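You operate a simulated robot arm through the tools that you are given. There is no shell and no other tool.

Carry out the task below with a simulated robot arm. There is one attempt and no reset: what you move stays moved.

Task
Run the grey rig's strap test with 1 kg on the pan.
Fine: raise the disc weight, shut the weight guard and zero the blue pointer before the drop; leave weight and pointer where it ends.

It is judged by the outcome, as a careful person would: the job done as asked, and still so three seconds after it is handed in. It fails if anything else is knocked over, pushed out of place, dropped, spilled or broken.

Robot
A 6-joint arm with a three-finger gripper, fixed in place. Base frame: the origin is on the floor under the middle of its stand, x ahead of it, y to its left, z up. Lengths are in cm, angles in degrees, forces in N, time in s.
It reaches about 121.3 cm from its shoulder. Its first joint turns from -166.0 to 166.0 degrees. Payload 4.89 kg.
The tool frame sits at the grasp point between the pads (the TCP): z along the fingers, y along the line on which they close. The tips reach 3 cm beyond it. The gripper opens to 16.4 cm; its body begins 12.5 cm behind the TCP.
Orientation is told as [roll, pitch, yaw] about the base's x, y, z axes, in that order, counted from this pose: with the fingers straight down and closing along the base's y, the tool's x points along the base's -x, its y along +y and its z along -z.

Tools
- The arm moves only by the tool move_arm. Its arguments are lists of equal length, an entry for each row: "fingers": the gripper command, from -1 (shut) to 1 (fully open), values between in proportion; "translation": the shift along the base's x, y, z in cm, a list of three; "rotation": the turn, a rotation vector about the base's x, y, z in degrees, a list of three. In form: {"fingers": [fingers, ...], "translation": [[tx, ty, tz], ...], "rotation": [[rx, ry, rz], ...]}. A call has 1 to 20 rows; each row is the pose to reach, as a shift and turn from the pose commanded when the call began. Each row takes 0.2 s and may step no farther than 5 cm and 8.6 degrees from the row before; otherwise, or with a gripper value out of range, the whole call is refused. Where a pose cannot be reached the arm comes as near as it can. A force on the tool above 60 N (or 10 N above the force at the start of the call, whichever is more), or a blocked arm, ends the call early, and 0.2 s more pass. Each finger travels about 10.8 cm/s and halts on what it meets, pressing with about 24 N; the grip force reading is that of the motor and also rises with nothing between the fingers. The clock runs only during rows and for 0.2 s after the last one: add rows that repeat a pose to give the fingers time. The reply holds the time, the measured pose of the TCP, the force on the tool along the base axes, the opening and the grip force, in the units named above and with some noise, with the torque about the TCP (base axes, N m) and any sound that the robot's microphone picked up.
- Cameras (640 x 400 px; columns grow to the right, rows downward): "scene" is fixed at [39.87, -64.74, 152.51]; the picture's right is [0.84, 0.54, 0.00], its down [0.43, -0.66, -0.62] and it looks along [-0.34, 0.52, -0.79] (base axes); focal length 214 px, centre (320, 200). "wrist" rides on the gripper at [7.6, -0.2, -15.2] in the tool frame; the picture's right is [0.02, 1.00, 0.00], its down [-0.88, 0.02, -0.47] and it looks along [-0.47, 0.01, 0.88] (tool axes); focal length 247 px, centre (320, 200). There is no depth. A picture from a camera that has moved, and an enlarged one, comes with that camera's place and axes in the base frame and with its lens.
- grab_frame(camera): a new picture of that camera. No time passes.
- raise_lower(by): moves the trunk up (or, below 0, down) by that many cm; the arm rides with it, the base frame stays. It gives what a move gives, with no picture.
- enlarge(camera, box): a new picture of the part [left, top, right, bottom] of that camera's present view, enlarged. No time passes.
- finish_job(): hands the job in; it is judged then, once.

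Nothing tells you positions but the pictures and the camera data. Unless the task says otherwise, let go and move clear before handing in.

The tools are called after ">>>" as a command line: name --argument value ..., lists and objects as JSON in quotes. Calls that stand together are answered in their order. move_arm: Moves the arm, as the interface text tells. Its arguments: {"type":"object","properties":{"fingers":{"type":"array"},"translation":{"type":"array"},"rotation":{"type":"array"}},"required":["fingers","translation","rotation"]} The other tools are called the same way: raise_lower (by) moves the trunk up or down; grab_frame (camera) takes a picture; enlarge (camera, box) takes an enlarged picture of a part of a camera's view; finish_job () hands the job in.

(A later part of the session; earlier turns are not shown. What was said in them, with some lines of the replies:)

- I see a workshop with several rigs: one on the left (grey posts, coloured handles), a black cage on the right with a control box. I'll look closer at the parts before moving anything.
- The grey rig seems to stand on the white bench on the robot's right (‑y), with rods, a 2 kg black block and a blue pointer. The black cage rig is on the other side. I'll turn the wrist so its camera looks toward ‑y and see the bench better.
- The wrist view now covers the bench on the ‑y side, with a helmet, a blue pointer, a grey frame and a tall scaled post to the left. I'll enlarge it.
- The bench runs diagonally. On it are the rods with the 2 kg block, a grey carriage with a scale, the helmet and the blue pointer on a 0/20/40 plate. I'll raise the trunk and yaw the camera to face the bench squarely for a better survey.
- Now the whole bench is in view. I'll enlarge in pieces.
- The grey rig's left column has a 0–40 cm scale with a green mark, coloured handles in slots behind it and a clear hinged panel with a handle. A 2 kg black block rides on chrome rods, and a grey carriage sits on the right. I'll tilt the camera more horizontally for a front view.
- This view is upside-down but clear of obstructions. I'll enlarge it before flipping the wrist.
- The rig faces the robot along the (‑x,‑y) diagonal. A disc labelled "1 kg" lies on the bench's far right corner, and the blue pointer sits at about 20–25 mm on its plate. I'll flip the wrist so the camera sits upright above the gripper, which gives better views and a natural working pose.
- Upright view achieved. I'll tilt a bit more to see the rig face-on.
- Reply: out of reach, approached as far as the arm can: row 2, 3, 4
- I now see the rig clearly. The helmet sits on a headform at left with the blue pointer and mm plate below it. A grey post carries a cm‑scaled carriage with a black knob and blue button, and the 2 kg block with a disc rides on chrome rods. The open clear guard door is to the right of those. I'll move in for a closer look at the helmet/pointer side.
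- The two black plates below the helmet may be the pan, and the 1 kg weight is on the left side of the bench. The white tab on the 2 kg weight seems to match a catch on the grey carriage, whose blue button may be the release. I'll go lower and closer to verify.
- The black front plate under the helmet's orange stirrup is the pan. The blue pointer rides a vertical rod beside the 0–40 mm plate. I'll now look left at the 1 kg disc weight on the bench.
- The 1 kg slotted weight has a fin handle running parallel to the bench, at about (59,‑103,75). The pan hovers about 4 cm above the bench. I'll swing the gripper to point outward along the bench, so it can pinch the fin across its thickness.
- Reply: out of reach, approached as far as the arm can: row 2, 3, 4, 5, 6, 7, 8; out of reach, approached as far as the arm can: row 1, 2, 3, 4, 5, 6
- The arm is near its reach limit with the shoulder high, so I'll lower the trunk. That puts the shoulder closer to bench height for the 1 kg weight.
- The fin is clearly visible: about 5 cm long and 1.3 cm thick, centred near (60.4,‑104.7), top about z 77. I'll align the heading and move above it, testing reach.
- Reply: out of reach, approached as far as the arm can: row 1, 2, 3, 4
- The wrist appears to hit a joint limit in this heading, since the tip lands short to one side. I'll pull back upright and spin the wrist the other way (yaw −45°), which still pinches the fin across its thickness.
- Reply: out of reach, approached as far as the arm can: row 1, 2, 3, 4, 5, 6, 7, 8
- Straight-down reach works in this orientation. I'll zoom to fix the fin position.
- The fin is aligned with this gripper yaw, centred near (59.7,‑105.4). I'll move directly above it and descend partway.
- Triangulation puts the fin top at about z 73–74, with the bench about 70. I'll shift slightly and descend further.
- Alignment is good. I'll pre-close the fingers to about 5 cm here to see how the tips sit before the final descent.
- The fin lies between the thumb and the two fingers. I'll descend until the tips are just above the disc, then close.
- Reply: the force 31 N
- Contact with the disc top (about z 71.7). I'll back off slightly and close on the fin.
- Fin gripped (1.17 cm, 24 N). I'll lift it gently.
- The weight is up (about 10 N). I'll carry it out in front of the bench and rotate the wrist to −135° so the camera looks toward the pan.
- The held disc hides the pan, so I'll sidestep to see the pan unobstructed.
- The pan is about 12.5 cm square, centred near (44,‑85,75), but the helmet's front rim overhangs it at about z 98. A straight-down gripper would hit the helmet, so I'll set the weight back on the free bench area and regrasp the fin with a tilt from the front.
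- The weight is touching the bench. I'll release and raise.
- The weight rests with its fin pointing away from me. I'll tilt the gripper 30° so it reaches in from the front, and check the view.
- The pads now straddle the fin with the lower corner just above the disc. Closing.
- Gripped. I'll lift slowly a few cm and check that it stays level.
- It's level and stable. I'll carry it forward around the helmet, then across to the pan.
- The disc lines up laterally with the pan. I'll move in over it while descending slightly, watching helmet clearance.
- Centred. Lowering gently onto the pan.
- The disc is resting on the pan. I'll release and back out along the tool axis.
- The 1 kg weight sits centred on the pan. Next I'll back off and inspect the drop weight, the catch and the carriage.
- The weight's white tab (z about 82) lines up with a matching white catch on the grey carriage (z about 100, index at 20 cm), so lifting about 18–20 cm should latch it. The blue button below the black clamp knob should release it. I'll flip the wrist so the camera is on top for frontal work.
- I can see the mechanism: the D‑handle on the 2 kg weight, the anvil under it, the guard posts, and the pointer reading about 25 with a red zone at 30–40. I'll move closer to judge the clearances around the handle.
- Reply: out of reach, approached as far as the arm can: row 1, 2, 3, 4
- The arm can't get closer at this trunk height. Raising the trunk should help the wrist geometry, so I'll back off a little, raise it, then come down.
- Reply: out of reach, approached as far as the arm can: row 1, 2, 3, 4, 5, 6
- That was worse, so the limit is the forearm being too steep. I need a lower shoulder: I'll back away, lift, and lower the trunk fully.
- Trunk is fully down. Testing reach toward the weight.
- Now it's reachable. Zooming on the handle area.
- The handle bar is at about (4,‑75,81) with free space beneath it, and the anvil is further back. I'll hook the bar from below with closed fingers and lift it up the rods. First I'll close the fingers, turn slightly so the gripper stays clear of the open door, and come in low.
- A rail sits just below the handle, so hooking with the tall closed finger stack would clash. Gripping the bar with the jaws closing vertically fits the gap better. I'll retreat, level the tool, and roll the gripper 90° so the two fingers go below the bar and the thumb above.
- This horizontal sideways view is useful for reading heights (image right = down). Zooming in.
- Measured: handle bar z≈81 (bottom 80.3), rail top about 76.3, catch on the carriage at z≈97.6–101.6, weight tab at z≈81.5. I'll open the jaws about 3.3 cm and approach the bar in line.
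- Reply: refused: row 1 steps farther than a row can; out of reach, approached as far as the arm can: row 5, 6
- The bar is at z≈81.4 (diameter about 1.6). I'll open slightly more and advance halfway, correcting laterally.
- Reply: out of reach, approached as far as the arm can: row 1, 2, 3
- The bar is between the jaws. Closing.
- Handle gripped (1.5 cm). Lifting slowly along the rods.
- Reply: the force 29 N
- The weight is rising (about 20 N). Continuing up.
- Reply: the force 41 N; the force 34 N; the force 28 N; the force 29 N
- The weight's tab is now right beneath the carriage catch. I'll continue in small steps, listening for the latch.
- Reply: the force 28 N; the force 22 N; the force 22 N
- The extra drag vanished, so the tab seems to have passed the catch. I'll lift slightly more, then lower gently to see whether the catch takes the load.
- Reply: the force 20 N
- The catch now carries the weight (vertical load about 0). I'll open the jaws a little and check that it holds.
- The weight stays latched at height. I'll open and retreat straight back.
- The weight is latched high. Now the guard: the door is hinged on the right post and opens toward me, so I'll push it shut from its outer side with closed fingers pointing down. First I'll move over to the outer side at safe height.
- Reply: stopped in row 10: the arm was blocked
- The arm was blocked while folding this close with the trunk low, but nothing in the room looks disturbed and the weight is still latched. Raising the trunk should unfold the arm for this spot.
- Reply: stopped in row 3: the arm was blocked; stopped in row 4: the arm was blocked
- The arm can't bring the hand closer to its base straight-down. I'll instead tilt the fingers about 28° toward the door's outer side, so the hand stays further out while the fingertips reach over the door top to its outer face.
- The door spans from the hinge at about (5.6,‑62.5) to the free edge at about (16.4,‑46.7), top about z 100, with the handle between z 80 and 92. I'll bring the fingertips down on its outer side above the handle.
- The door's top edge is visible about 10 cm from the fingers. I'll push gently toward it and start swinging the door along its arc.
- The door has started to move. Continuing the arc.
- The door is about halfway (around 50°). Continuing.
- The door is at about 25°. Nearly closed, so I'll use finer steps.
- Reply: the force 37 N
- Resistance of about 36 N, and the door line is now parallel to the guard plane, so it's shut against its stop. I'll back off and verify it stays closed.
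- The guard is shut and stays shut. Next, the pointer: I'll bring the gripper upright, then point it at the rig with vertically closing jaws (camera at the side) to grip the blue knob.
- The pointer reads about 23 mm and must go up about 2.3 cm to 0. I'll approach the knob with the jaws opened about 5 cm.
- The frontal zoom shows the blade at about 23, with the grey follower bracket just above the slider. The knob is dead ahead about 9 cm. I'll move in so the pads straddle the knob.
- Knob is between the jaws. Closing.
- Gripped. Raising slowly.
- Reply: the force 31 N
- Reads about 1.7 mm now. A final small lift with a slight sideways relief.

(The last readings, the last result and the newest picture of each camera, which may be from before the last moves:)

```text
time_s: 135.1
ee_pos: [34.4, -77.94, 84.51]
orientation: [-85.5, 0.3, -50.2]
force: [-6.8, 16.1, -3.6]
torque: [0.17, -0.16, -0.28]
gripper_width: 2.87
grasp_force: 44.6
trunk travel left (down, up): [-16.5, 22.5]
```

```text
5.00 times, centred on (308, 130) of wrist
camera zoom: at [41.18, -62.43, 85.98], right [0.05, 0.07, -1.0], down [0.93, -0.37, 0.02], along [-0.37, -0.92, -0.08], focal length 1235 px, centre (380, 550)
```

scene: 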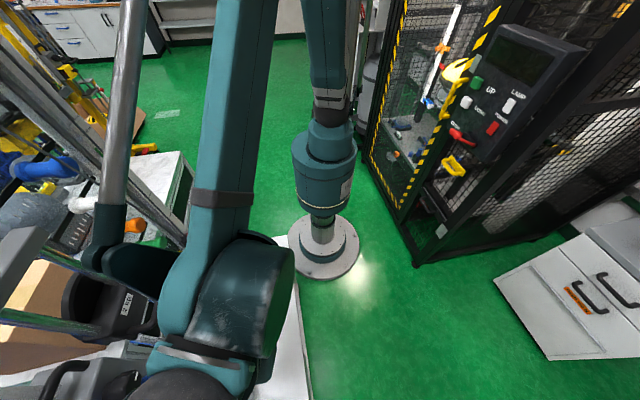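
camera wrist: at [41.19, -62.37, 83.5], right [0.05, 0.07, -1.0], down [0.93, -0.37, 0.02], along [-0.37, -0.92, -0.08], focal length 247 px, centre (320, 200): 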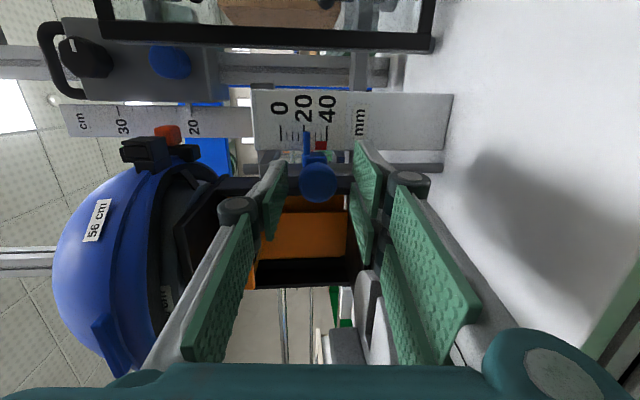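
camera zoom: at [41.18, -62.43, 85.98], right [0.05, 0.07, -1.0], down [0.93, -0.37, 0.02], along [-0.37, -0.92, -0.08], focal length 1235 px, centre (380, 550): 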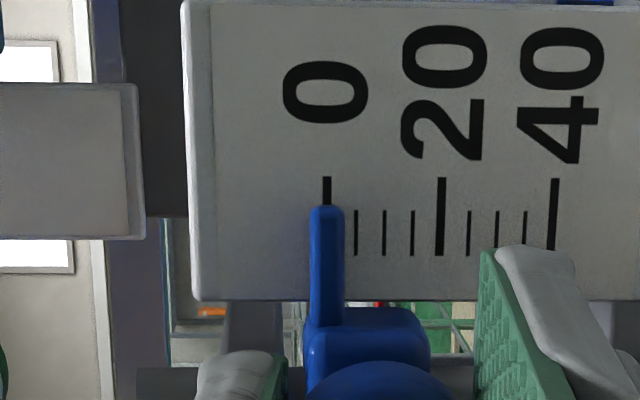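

The blade is aligned with 0. Releasing gently.

>>> move_arm --fingers '[-0.6, -0.5, -0.4, -0.4]' --translation '[[0, 0, 0], [0, 0, 0], [0, 0, 0], [0, 0, 0]]' --rotation '[[0, 0, 0], [0, 0, 0], [0, 0, 0], [0, 0, 0]]'

>>> enlarge --camera "wrist" --box '[244, 90, 372, 170]'

```text
time_s: 136.1
ee_pos: [34.47, -77.91, 84.47]
orientation: [-85.4, 0.3, -50.2]
force: [-0.1, 0.2, -1.2]
torque: [0.0, 0.03, 0.01]
gripper_width: 4.9
grasp_force: 0.0
trunk travel left (down, up): [-16.5, 22.5]
```

```text
5.00 times, centred on (308, 130) of wrist
camera zoom: at [41.22, -62.43, 85.96], right [0.05, 0.07, -1.0], down [0.93, -0.37, 0.02], along [-0.37, -0.92, -0.08], focal length 1235 px, centre (380, 550)
```

zoom: 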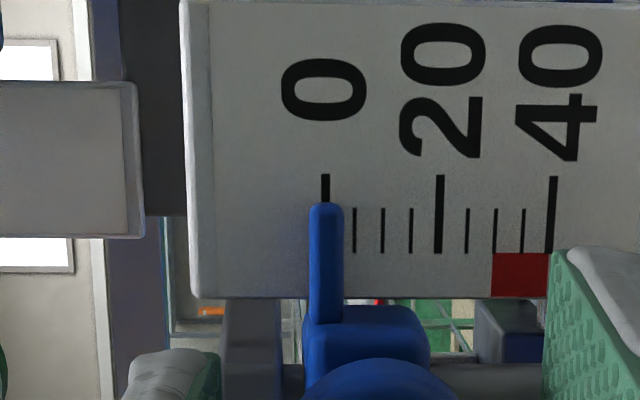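

The pointer holds at 0. I'll retreat straight back.

>>> move_arm --fingers '[-0.4, -0.4, -0.4, -0.4, -0.4]' --translation '[[1, 0.85, 0], [2.5, 2.1, 0], [5, 4.2, 0], [8, 6.7, 1], [11, 9.2, 3]]' --rotation '[[0, 0, 0], [0, 0, 0], [0, 0, 0], [0, 0, 0], [0, 0, 0]]'

>>> grab_frame --camera "wrist"

>>> enlarge --camera "wrist" --box '[170, 30, 394, 170]'

```text
time_s: 137.3
ee_pos: [45.33, -68.91, 87.41]
orientation: [-85.5, 0.2, -50.2]
force: [-1.5, -1.3, -0.3]
torque: [0.01, 0.0, -0.09]
gripper_width: 4.93
grasp_force: 0.0
trunk travel left (down, up): [-16.5, 22.5]
```

```text
taken
camera wrist: at [52.11, -53.36, 88.76], right [0.05, 0.07, -1.0], down [0.93, -0.37, 0.02], along [-0.37, -0.92, -0.08], focal length 247 px, centre (320, 200)
```

wrist: 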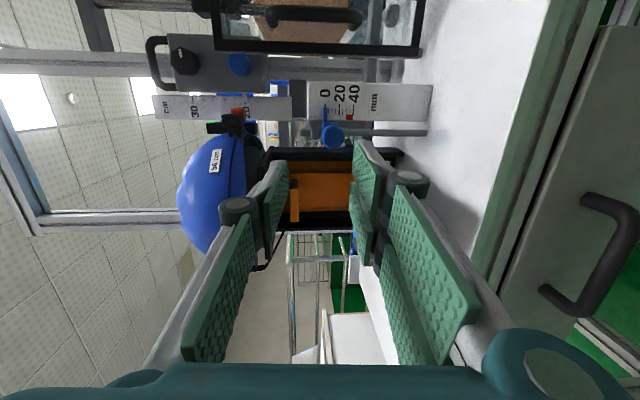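

```text
2.86 times, centred on (282, 100) of wrist
camera zoom: at [52.11, -53.36, 88.76], right [0.05, 0.07, -1.0], down [0.93, -0.37, 0.02], along [-0.37, -0.92, -0.08], focal length 706 px, centre (429, 486)
```

zoom: 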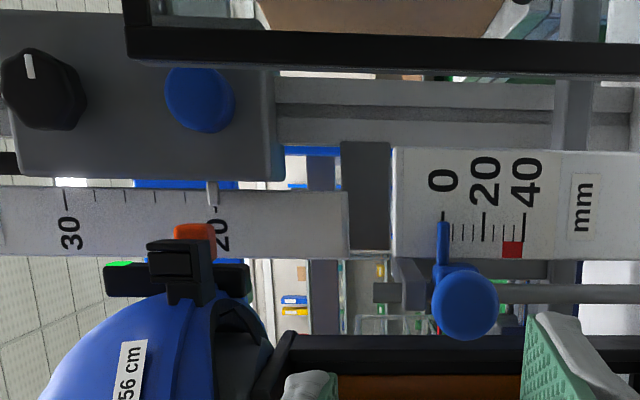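

Pointer is at 0, the guard is shut and the weight is latched. Now the release button at about (15,‑84,98.5). It is partly behind the guard edge, so I'll press its exposed left part with closed fingertips, coming slightly from the left and above. First I'll roll the gripper back to camera-on-top.

>>> move_arm --fingers '[-0.7, -1, -1, -1, -1, -1, -1, -1, -1, -1, -1]' --translation '[[0, 0, 2], [0, 0, 4], [0, 0, 6], [0, 0, 8], [0, 0, 10], [0, 0, 12], [0, 0, 14], [0, 0, 15], [0, 0, 16], [0, 0, 16], [0, 0, 16]]' --rotation '[[6.3, 5.2, 0], [12.6, 10.5, 0], [18.8, 15.7, 0], [25.1, 20.9, 0], [31.4, 26.2, 0], [37.7, 31.4, 0], [44, 36.7, 0], [50.3, 41.9, 0], [56.5, 47.1, 0], [62.8, 52.4, 0], [69.1, 57.6, 0]]'

>>> move_arm --fingers '[-1, -1, -1, -1]' --translation '[[0, 0, 0], [0, 0, 0], [0, 0, 1], [0, 0, 2]]' --rotation '[[3.3, -5.4, 0], [6.5, -10.9, 0], [9.8, -16.4, 0], [13.1, -21.9, 0]]'

>>> move_arm --fingers '[-1, -1]' --translation '[[0, 0, 0], [0, 0, 0]]' --rotation '[[0, 0, -4.5], [0, 0, -9]]'

>>> grab_frame --camera "wrist"

```text
time_s: 139.7
ee_pos: [45.32, -68.81, 103.52]
orientation: [100.3, 89.8, 135.6]
force: [-0.8, -0.5, 0.1]
torque: [-0.03, 0.0, 0.0]
gripper_width: 0.02
grasp_force: 23.6
trunk travel left (down, up): [-16.5, 22.5]
```

```text
time_s: 140.7
ee_pos: [45.71, -68.93, 105.37]
orientation: [-3.9, 64.3, 31.3]
force: [1.1, 0.8, -1.1]
torque: [0.0, 0.19, -0.15]
gripper_width: 0.0
grasp_force: 24.1
trunk travel left (down, up): [-16.5, 22.5]
```

```text
time_s: 141.3
ee_pos: [45.39, -68.79, 105.42]
orientation: [-4.1, 64.5, 22.2]
force: [-1.5, 0.7, 1.4]
torque: [-0.03, -0.09, 0.12]
gripper_width: 0.0
grasp_force: 24.1
trunk travel left (down, up): [-16.5, 22.5]
```

```text
taken
camera wrist: at [54.74, -63.95, 118.94], right [-0.44, 0.9, -0.01], down [0.72, 0.35, -0.59], along [-0.53, -0.27, -0.81], focal length 247 px, centre (320, 200)
```

wrist: 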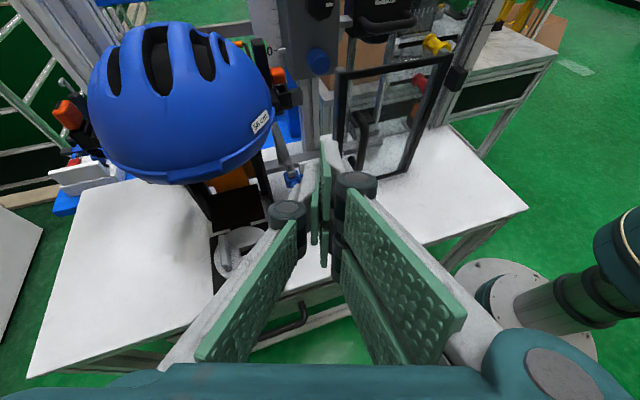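

From here I can see the helmet shell and strap clip leave a narrow lane. Going in with the jaws stacked vertically (camera to the right) gives more side clearance, with the upright thumb tip doing the pressing. I'll go back to that orientation.

>>> move_arm --fingers '[-1, -1, -1]' --translation '[[0, 0, 0], [0, 0, 0], [0, 0, 0]]' --rotation '[[-3.8, 7.5, 0], [-7.6, 15, 0], [-11.4, 22.7, 0]]'

>>> move_arm --fingers '[-1, -1, -1, -1, -1, -1, -0.8, -0.6, -0.39, -0.39, -0.39]' --translation '[[0, 0, 0], [0, 0, 0], [0, 0, 0], [0, 0, 0], [0, 0, 0], [0, 0, 0], [0, 0, 0], [0, 0, 0], [0, 0, 0], [0, 0, 0], [0, 0, 0]]' --rotation '[[-7.3, -3.7, 0], [-14.6, -7.3, 0], [-21.9, -11, 0], [-29.2, -14.7, 0], [-36.5, -18.4, 0], [-43.9, -22, 0], [-51.2, -25.7, 0], [-58.5, -29.4, 0], [-65.8, -33.1, 0], [-73.1, -36.7, 0], [-80.4, -40.4, 0]]'

>>> grab_frame --camera "wrist"

```text
time_s: 142.1
ee_pos: [45.35, -68.73, 105.6]
orientation: [-92.6, 88.0, -65.8]
force: [-1.1, 0.1, 0.0]
torque: [0.06, -0.18, 0.18]
gripper_width: 0.02
grasp_force: 24.1
trunk travel left (down, up): [-16.5, 22.5]
```

```text
time_s: 144.5
ee_pos: [45.27, -68.81, 105.55]
orientation: [-90.0, -2.0, -63.3]
force: [0.7, 1.1, -0.1]
torque: [-0.02, 0.02, 0.02]
gripper_width: 5.01
grasp_force: 0.1
trunk travel left (down, up): [-16.5, 22.5]
```

```text
taken
camera wrist: at [55.6, -55.11, 105.3], right [0.01, -0.01, -1.0], down [0.82, -0.57, 0.01], along [-0.57, -0.82, 0.01], focal length 247 px, centre (320, 200)
```

wrist: 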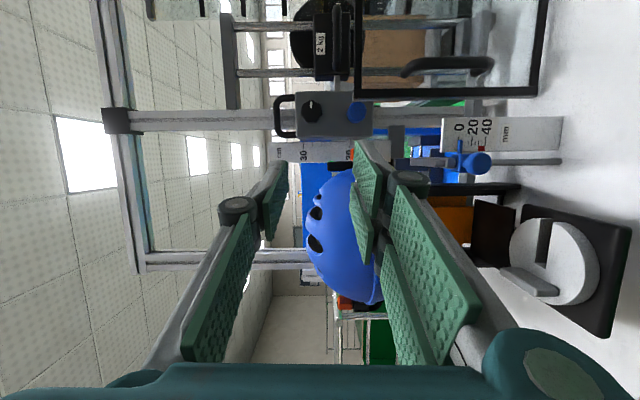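

>>> enlarge --camera "wrist" --box '[260, 70, 420, 170]'

```text
4.00 times, centred on (340, 120) of wrist
camera zoom: at [55.6, -55.11, 105.3], right [0.01, -0.01, -1.0], down [0.82, -0.57, 0.01], along [-0.57, -0.82, 0.01], focal length 988 px, centre (240, 520)
```

zoom: 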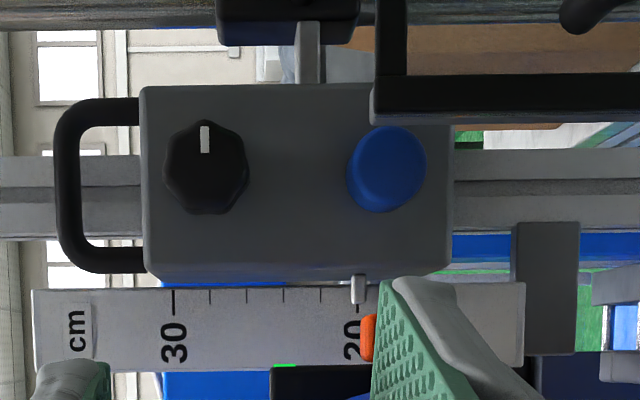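

The lane is clear on this line: the guard edge is about 1 cm to the right, the strap clip about 2 cm to the left, and only the thumb tip will meet the button. I'll line up and approach in stages.

>>> move_arm --fingers '[-0.5, -0.573, -0.573, -0.573, -0.573, -0.573]' --translation '[[0, -0.5, -3], [0, -1.1, -6], [0, -1.1, -9.2], [-4, -3.1, -9.2], [-8, -5.2, -9.2], [-12, -7.2, -9.2]]' --rotation '[[0, 0, 0], [0, 0, 0], [0, 0, 0], [0, 0, 0], [0, 0, 0], [0, 0, 0]]'

>>> grab_frame --camera "wrist"

>>> enlarge --camera "wrist" --box '[200, 80, 424, 220]'

```text
time_s: 145.9
ee_pos: [33.62, -76.03, 96.5]
orientation: [-90.1, -1.9, -63.2]
force: [2.0, 0.4, 0.0]
torque: [-0.03, 0.07, 0.01]
gripper_width: 3.5
grasp_force: 0.0
trunk travel left (down, up): [-16.5, 22.5]
```

```text
taken
camera wrist: at [43.84, -62.25, 96.36], right [0.0, -0.01, -1.0], down [0.82, -0.57, 0.01], along [-0.57, -0.82, 0.01], focal length 247 px, centre (320, 200)
```

wrist: 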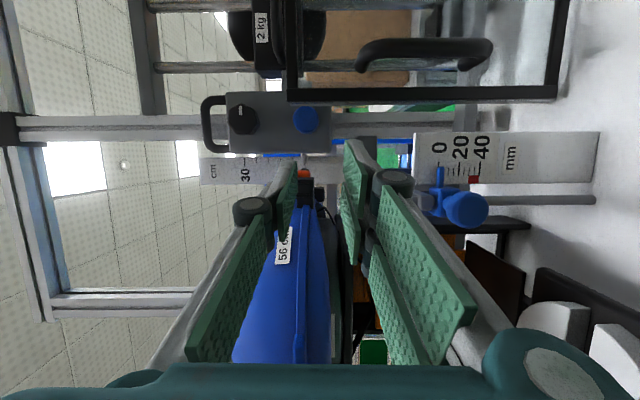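

```text
2.86 times, centred on (312, 150) of wrist
camera zoom: at [43.84, -62.25, 96.36], right [0.0, -0.01, -1.0], down [0.82, -0.57, 0.01], along [-0.57, -0.82, 0.01], focal length 706 px, centre (343, 343)
```

zoom: 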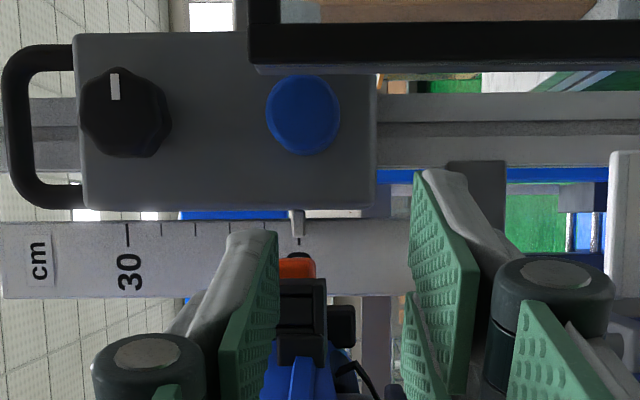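

Alignment looks right: the thumb tip will meet the exposed half of the button. I'll advance most of the way.

>>> move_arm --fingers '[-0.573, -0.573, -0.573, -0.573, -0.573]' --translation '[[-2.5, -0.75, 0], [-5, -2.0, 0], [-7.5, -3.2, -0.1], [-9.8, -4.4, -0.1], [-11.6, -5.3, -0.1]]' --rotation '[[0, 0, 0], [0, 0, 0], [0, 0, 0], [0, 0, 0], [0, 0, 0]]'

>>> grab_frame --camera "wrist"

>>> enlarge --camera "wrist" --box '[200, 80, 424, 220]'

```text
time_s: 147.1
ee_pos: [21.86, -81.34, 96.27]
orientation: [-90.2, -1.9, -63.3]
force: [0.5, 0.6, 1.3]
torque: [0.01, -0.02, 0.01]
gripper_width: 3.48
grasp_force: 0.1
trunk travel left (down, up): [-16.5, 22.5]
```

```text
taken
camera wrist: at [32.01, -67.67, 96.1], right [0.0, -0.01, -1.0], down [0.82, -0.57, 0.01], along [-0.57, -0.82, 0.01], focal length 247 px, centre (320, 200)
```

wrist: 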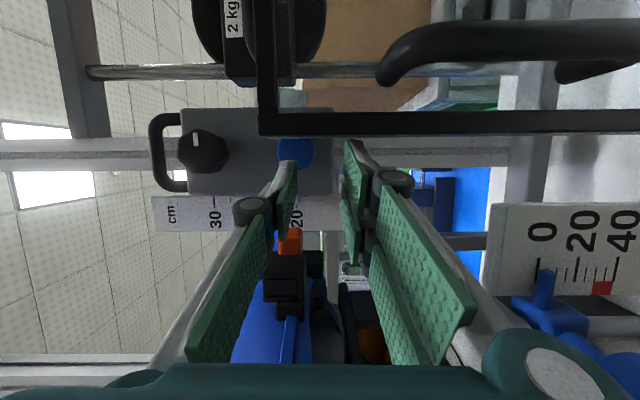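

```text
2.86 times, centred on (312, 150) of wrist
camera zoom: at [32.01, -67.67, 96.1], right [0.0, -0.01, -1.0], down [0.82, -0.57, 0.01], along [-0.57, -0.82, 0.01], focal length 706 px, centre (343, 343)
```

zoom: 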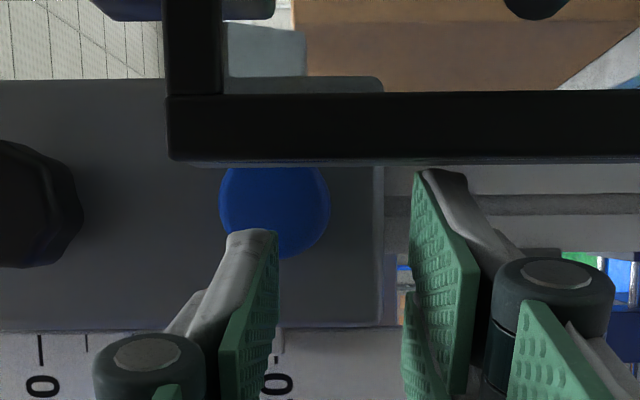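

Good: the door edge has about 1 cm clearance. I'll advance to just short of contact, then press in small steps.

>>> move_arm --fingers '[-0.573, -0.573, -0.573]' --translation '[[-0.9, -0.45, 0], [-1.8, -0.9, 0], [-2.5, -1.25, 0]]' --rotation '[[0, 0, 0], [0, 0, 0], [0, 0, 0]]'

>>> enlarge --camera "wrist" --box '[200, 80, 424, 220]'

```text
time_s: 147.9
ee_pos: [19.3, -82.57, 96.14]
orientation: [-90.0, -1.9, -63.4]
force: [0.4, 0.5, -0.3]
torque: [0.01, 0.01, 0.01]
gripper_width: 3.53
grasp_force: 0.2
trunk travel left (down, up): [-16.5, 22.5]
```

```text
2.86 times, centred on (312, 150) of wrist
camera zoom: at [29.53, -68.89, 96.08], right [0.0, -0.01, -1.0], down [0.82, -0.57, 0.01], along [-0.57, -0.82, 0.01], focal length 706 px, centre (343, 343)
```

zoom: 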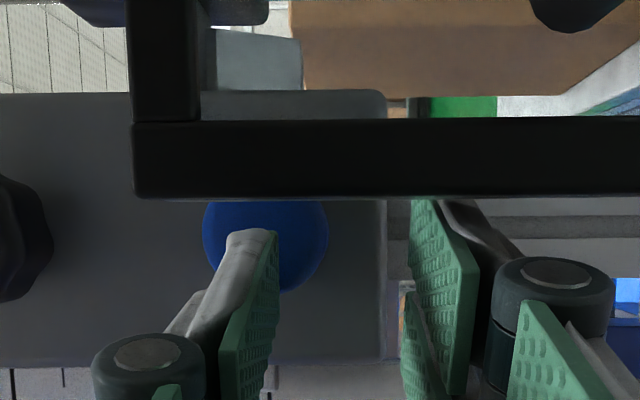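

The thumb tip is over the button. Pressing in small steps.

>>> move_arm --fingers '[-0.573, -0.573, -0.573]' --translation '[[-0.35, -0.18, 0], [-0.7, -0.36, 0], [-1.05, -0.54, 0]]' --rotation '[[0, 0, 0], [0, 0, 0], [0, 0, 0]]'

>>> enlarge --camera "wrist" --box '[200, 80, 424, 220]'

```text
time_s: 148.7
ee_pos: [18.17, -83.15, 96.24]
orientation: [-90.0, -1.9, -63.3]
force: [7.7, 1.0, -0.3]
torque: [-0.04, 0.2, 0.17]
gripper_width: 3.49
grasp_force: 0.1
trunk travel left (down, up): [-16.5, 22.5]
```

```text
2.86 times, centred on (312, 150) of wrist
camera zoom: at [28.48, -69.43, 96.06], right [0.0, -0.01, -1.0], down [0.82, -0.57, 0.01], along [-0.57, -0.82, 0.01], focal length 706 px, centre (343, 343)
```

zoom: 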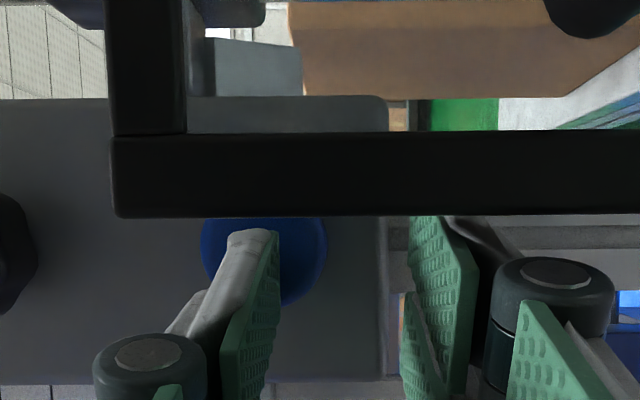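

Contact (about 8 N). Pressing further.

>>> move_arm --fingers '[-0.573, -0.573, -0.573]' --translation '[[-0.18, -0.09, 0], [-0.36, -0.18, 0], [-0.54, -0.27, 0]]' --rotation '[[0, 0, 0], [0, 0, 0], [0, 0, 0]]'

>>> grab_frame --camera "wrist"

```text
time_s: 149.5
ee_pos: [17.81, -83.56, 96.13]
orientation: [-90.0, -1.8, -63.3]
force: [10.1, 0.5, 0.4]
torque: [0.01, 0.23, 0.23]
gripper_width: 3.49
grasp_force: 0.1
trunk travel left (down, up): [-16.5, 22.5]
```

```text
taken
camera wrist: at [27.95, -69.75, 96.07], right [0.0, -0.01, -1.0], down [0.82, -0.57, 0.01], along [-0.57, -0.82, 0.01], focal length 247 px, centre (320, 200)
```

wrist: 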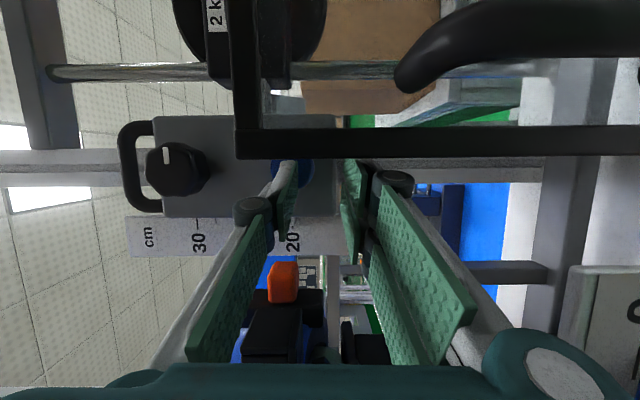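

>>> move_arm --fingers '[-0.573, -0.573, -0.573]' --translation '[[-0.15, -0.2, 0], [-0.3, -0.4, 0], [-0.45, -0.6, 0]]' --rotation '[[0, 0, 0], [0, 0, 0], [0, 0, 0]]'

>>> grab_frame --camera "wrist"

```text
time_s: 150.3
ee_pos: [17.34, -83.9, 96.22]
orientation: [-90.0, -1.9, -63.3]
force: [3.1, 5.2, -0.3]
torque: [-0.13, 0.11, -0.01]
gripper_width: 3.5
grasp_force: 0.1
trunk travel left (down, up): [-16.5, 22.5]
heard: click
```

```text
taken
camera wrist: at [27.49, -70.23, 96.06], right [0.0, -0.01, -1.0], down [0.82, -0.57, 0.01], along [-0.57, -0.82, 0.01], focal length 247 px, centre (320, 200)
```

wrist: 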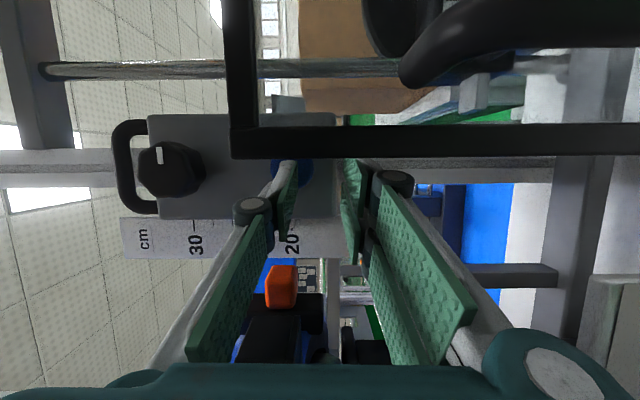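

Click heard, and the weight has dropped. I'll retreat along the same line without touching anything.

>>> move_arm --fingers '[-0.573, -0.573, -0.573, -0.573, -0.573, -0.573, -0.573, -0.573]' --translation '[[0.9, 0.45, 0], [2.7, 1.3, 0], [5.4, 2.6, 0], [9, 4.4, 0], [13, 6.5, 0], [17, 8.5, 0], [21, 10.5, 1], [24, 13, 3]]' --rotation '[[0, 0, 0], [0, 0, 0], [0, 0, 0], [0, 0, 0], [0, 0, 0], [0, 0, 0], [0, 0, 0], [0, 0, 0]]'

>>> grab_frame --camera "wrist"

>>> enlarge --camera "wrist" --box '[340, 60, 564, 200]'

>>> grab_frame --camera "scene"

```text
time_s: 152.1
ee_pos: [41.15, -71.19, 99.27]
orientation: [-90.0, -1.9, -63.4]
force: [-1.2, -1.7, -1.1]
torque: [-0.04, 0.07, -0.19]
gripper_width: 3.55
grasp_force: 0.1
trunk travel left (down, up): [-16.5, 22.5]
```

```text
taken
camera wrist: at [51.36, -57.54, 99.09], right [0.01, -0.01, -1.0], down [0.82, -0.58, 0.01], along [-0.58, -0.82, 0.01], focal length 247 px, centre (320, 200)
```

wrist: 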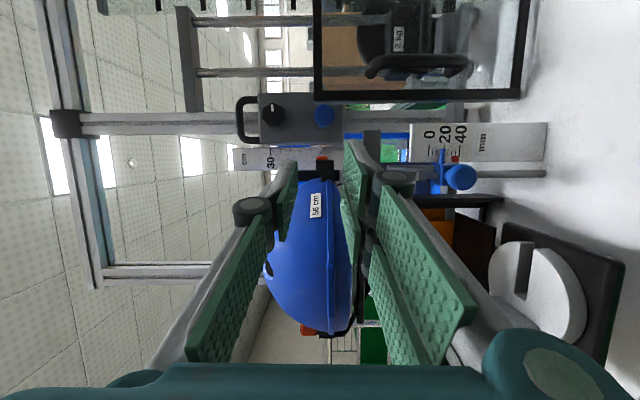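

```text
2.86 times, centred on (452, 130) of wrist
camera zoom: at [51.36, -57.54, 99.09], right [0.01, -0.01, -1.0], down [0.82, -0.58, 0.01], along [-0.58, -0.82, 0.01], focal length 706 px, centre (-57, 400)
```

zoom: 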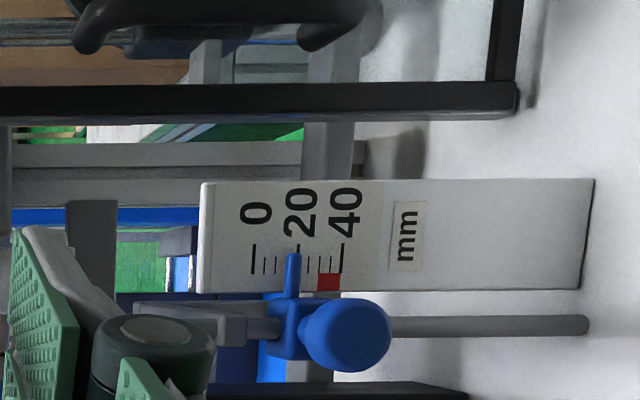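

```text
taken
```

scene: 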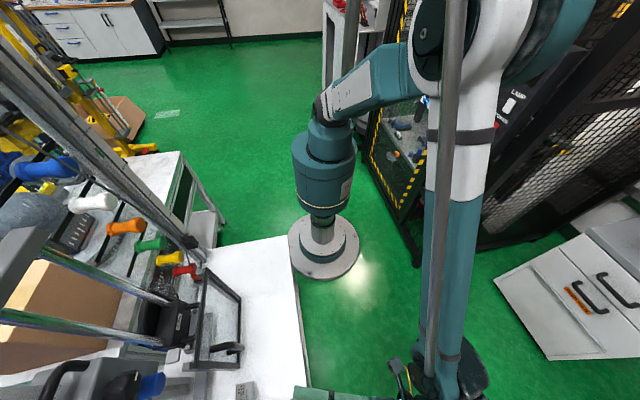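

The test ran: the weight is down and the pointer moved to about 18 mm, with the guard still shut and the 1 kg still on the pan. I'll move the arm well clear and take a final look.

>>> move_arm --fingers '[-0.57, -0.57, -0.57, -0.57, -0.57]' --translation '[[2, 2, 2], [4, 4, 4], [6, 6, 6], [7, 8, 8], [8, 10, 10]]' --rotation '[[0, 0, 0], [0, 0, 0], [0, 0, 0], [0, 0, 0], [0, 0, 0]]'

>>> grab_frame --camera "wrist"

>>> enlarge --camera "wrist" --box '[300, 0, 620, 200]'

>>> enlarge --camera "scene" --box '[80, 220, 310, 364]'

```text
time_s: 153.3
ee_pos: [47.02, -64.49, 109.34]
orientation: [-89.9, -1.7, -60.6]
force: [0.1, -3.0, -1.6]
torque: [-0.12, 0.2, -0.39]
gripper_width: 3.52
grasp_force: 0.1
out of reach, approached as far as the arm can: row 3, 4, 5
trunk travel left (down, up): [-16.5, 22.5]
```

```text
taken
camera wrist: at [56.51, -50.35, 109.21], right [0.01, -0.01, -1.0], down [0.84, -0.54, 0.01], along [-0.54, -0.84, 0.0], focal length 247 px, centre (320, 200)
```

wrist: 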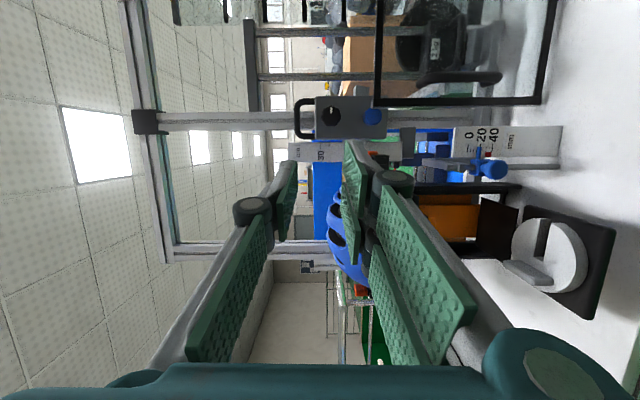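

```text
2.00 times, centred on (460, 100) of wrist
camera zoom: at [56.51, -50.35, 109.21], right [0.01, -0.01, -1.0], down [0.84, -0.54, 0.01], along [-0.54, -0.84, 0.0], focal length 494 px, centre (40, 400)
```

zoom: 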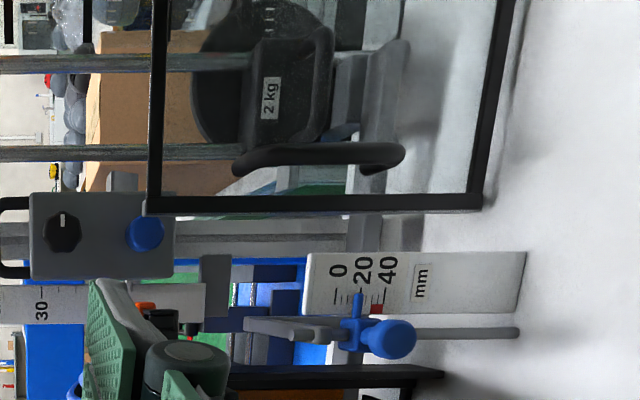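

```text
2.78 times, centred on (195, 292) of scene
camera zoom: at [39.87, -64.74, 152.51], right [0.84, 0.54, 0.0], down [0.43, -0.66, -0.62], along [-0.34, 0.52, -0.79], focal length 596 px, centre (667, -56)
```

zoom: 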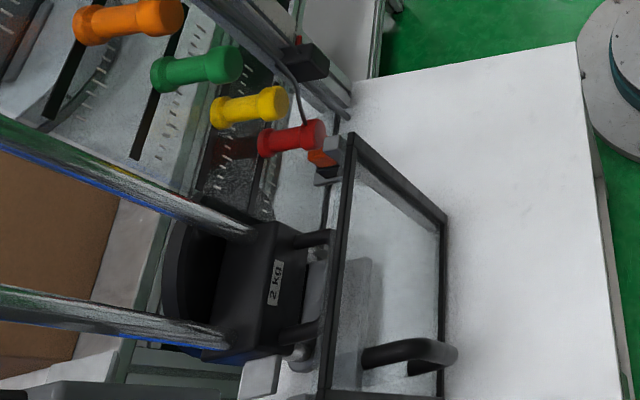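

Everything is as asked: the 1 kg sits on the pan, the guard is shut, the disc weight has dropped and rests at the bottom, and the pointer stands at about 18 mm where the test left it. The arm is clear, so I'm handing in.

>>> finish_job

```text
The job is handed in.
```

I ran the grey rig's strap test with 1 kg on the pan, and the job is handed in. The blue pointer stopped at about 18 mm, as read from the camera.

- **Pan:** the 1 kg weight is centred on the pan under the helmet.
- **Before the drop:** I raised the 2 kg disc weight until it latched on the carriage, with the index at 20 cm. I then shut the guard against its stop and set the pointer to 0.
- **Drop:** I pressed the blue button on the carriage and heard a click, and the weight fell to the bottom of its rods.
- **Now:** the weight and pointer are where the test left them, the guard is still shut, and the arm is clear of the rig. In the final pictures nothing else looked moved or knocked over.
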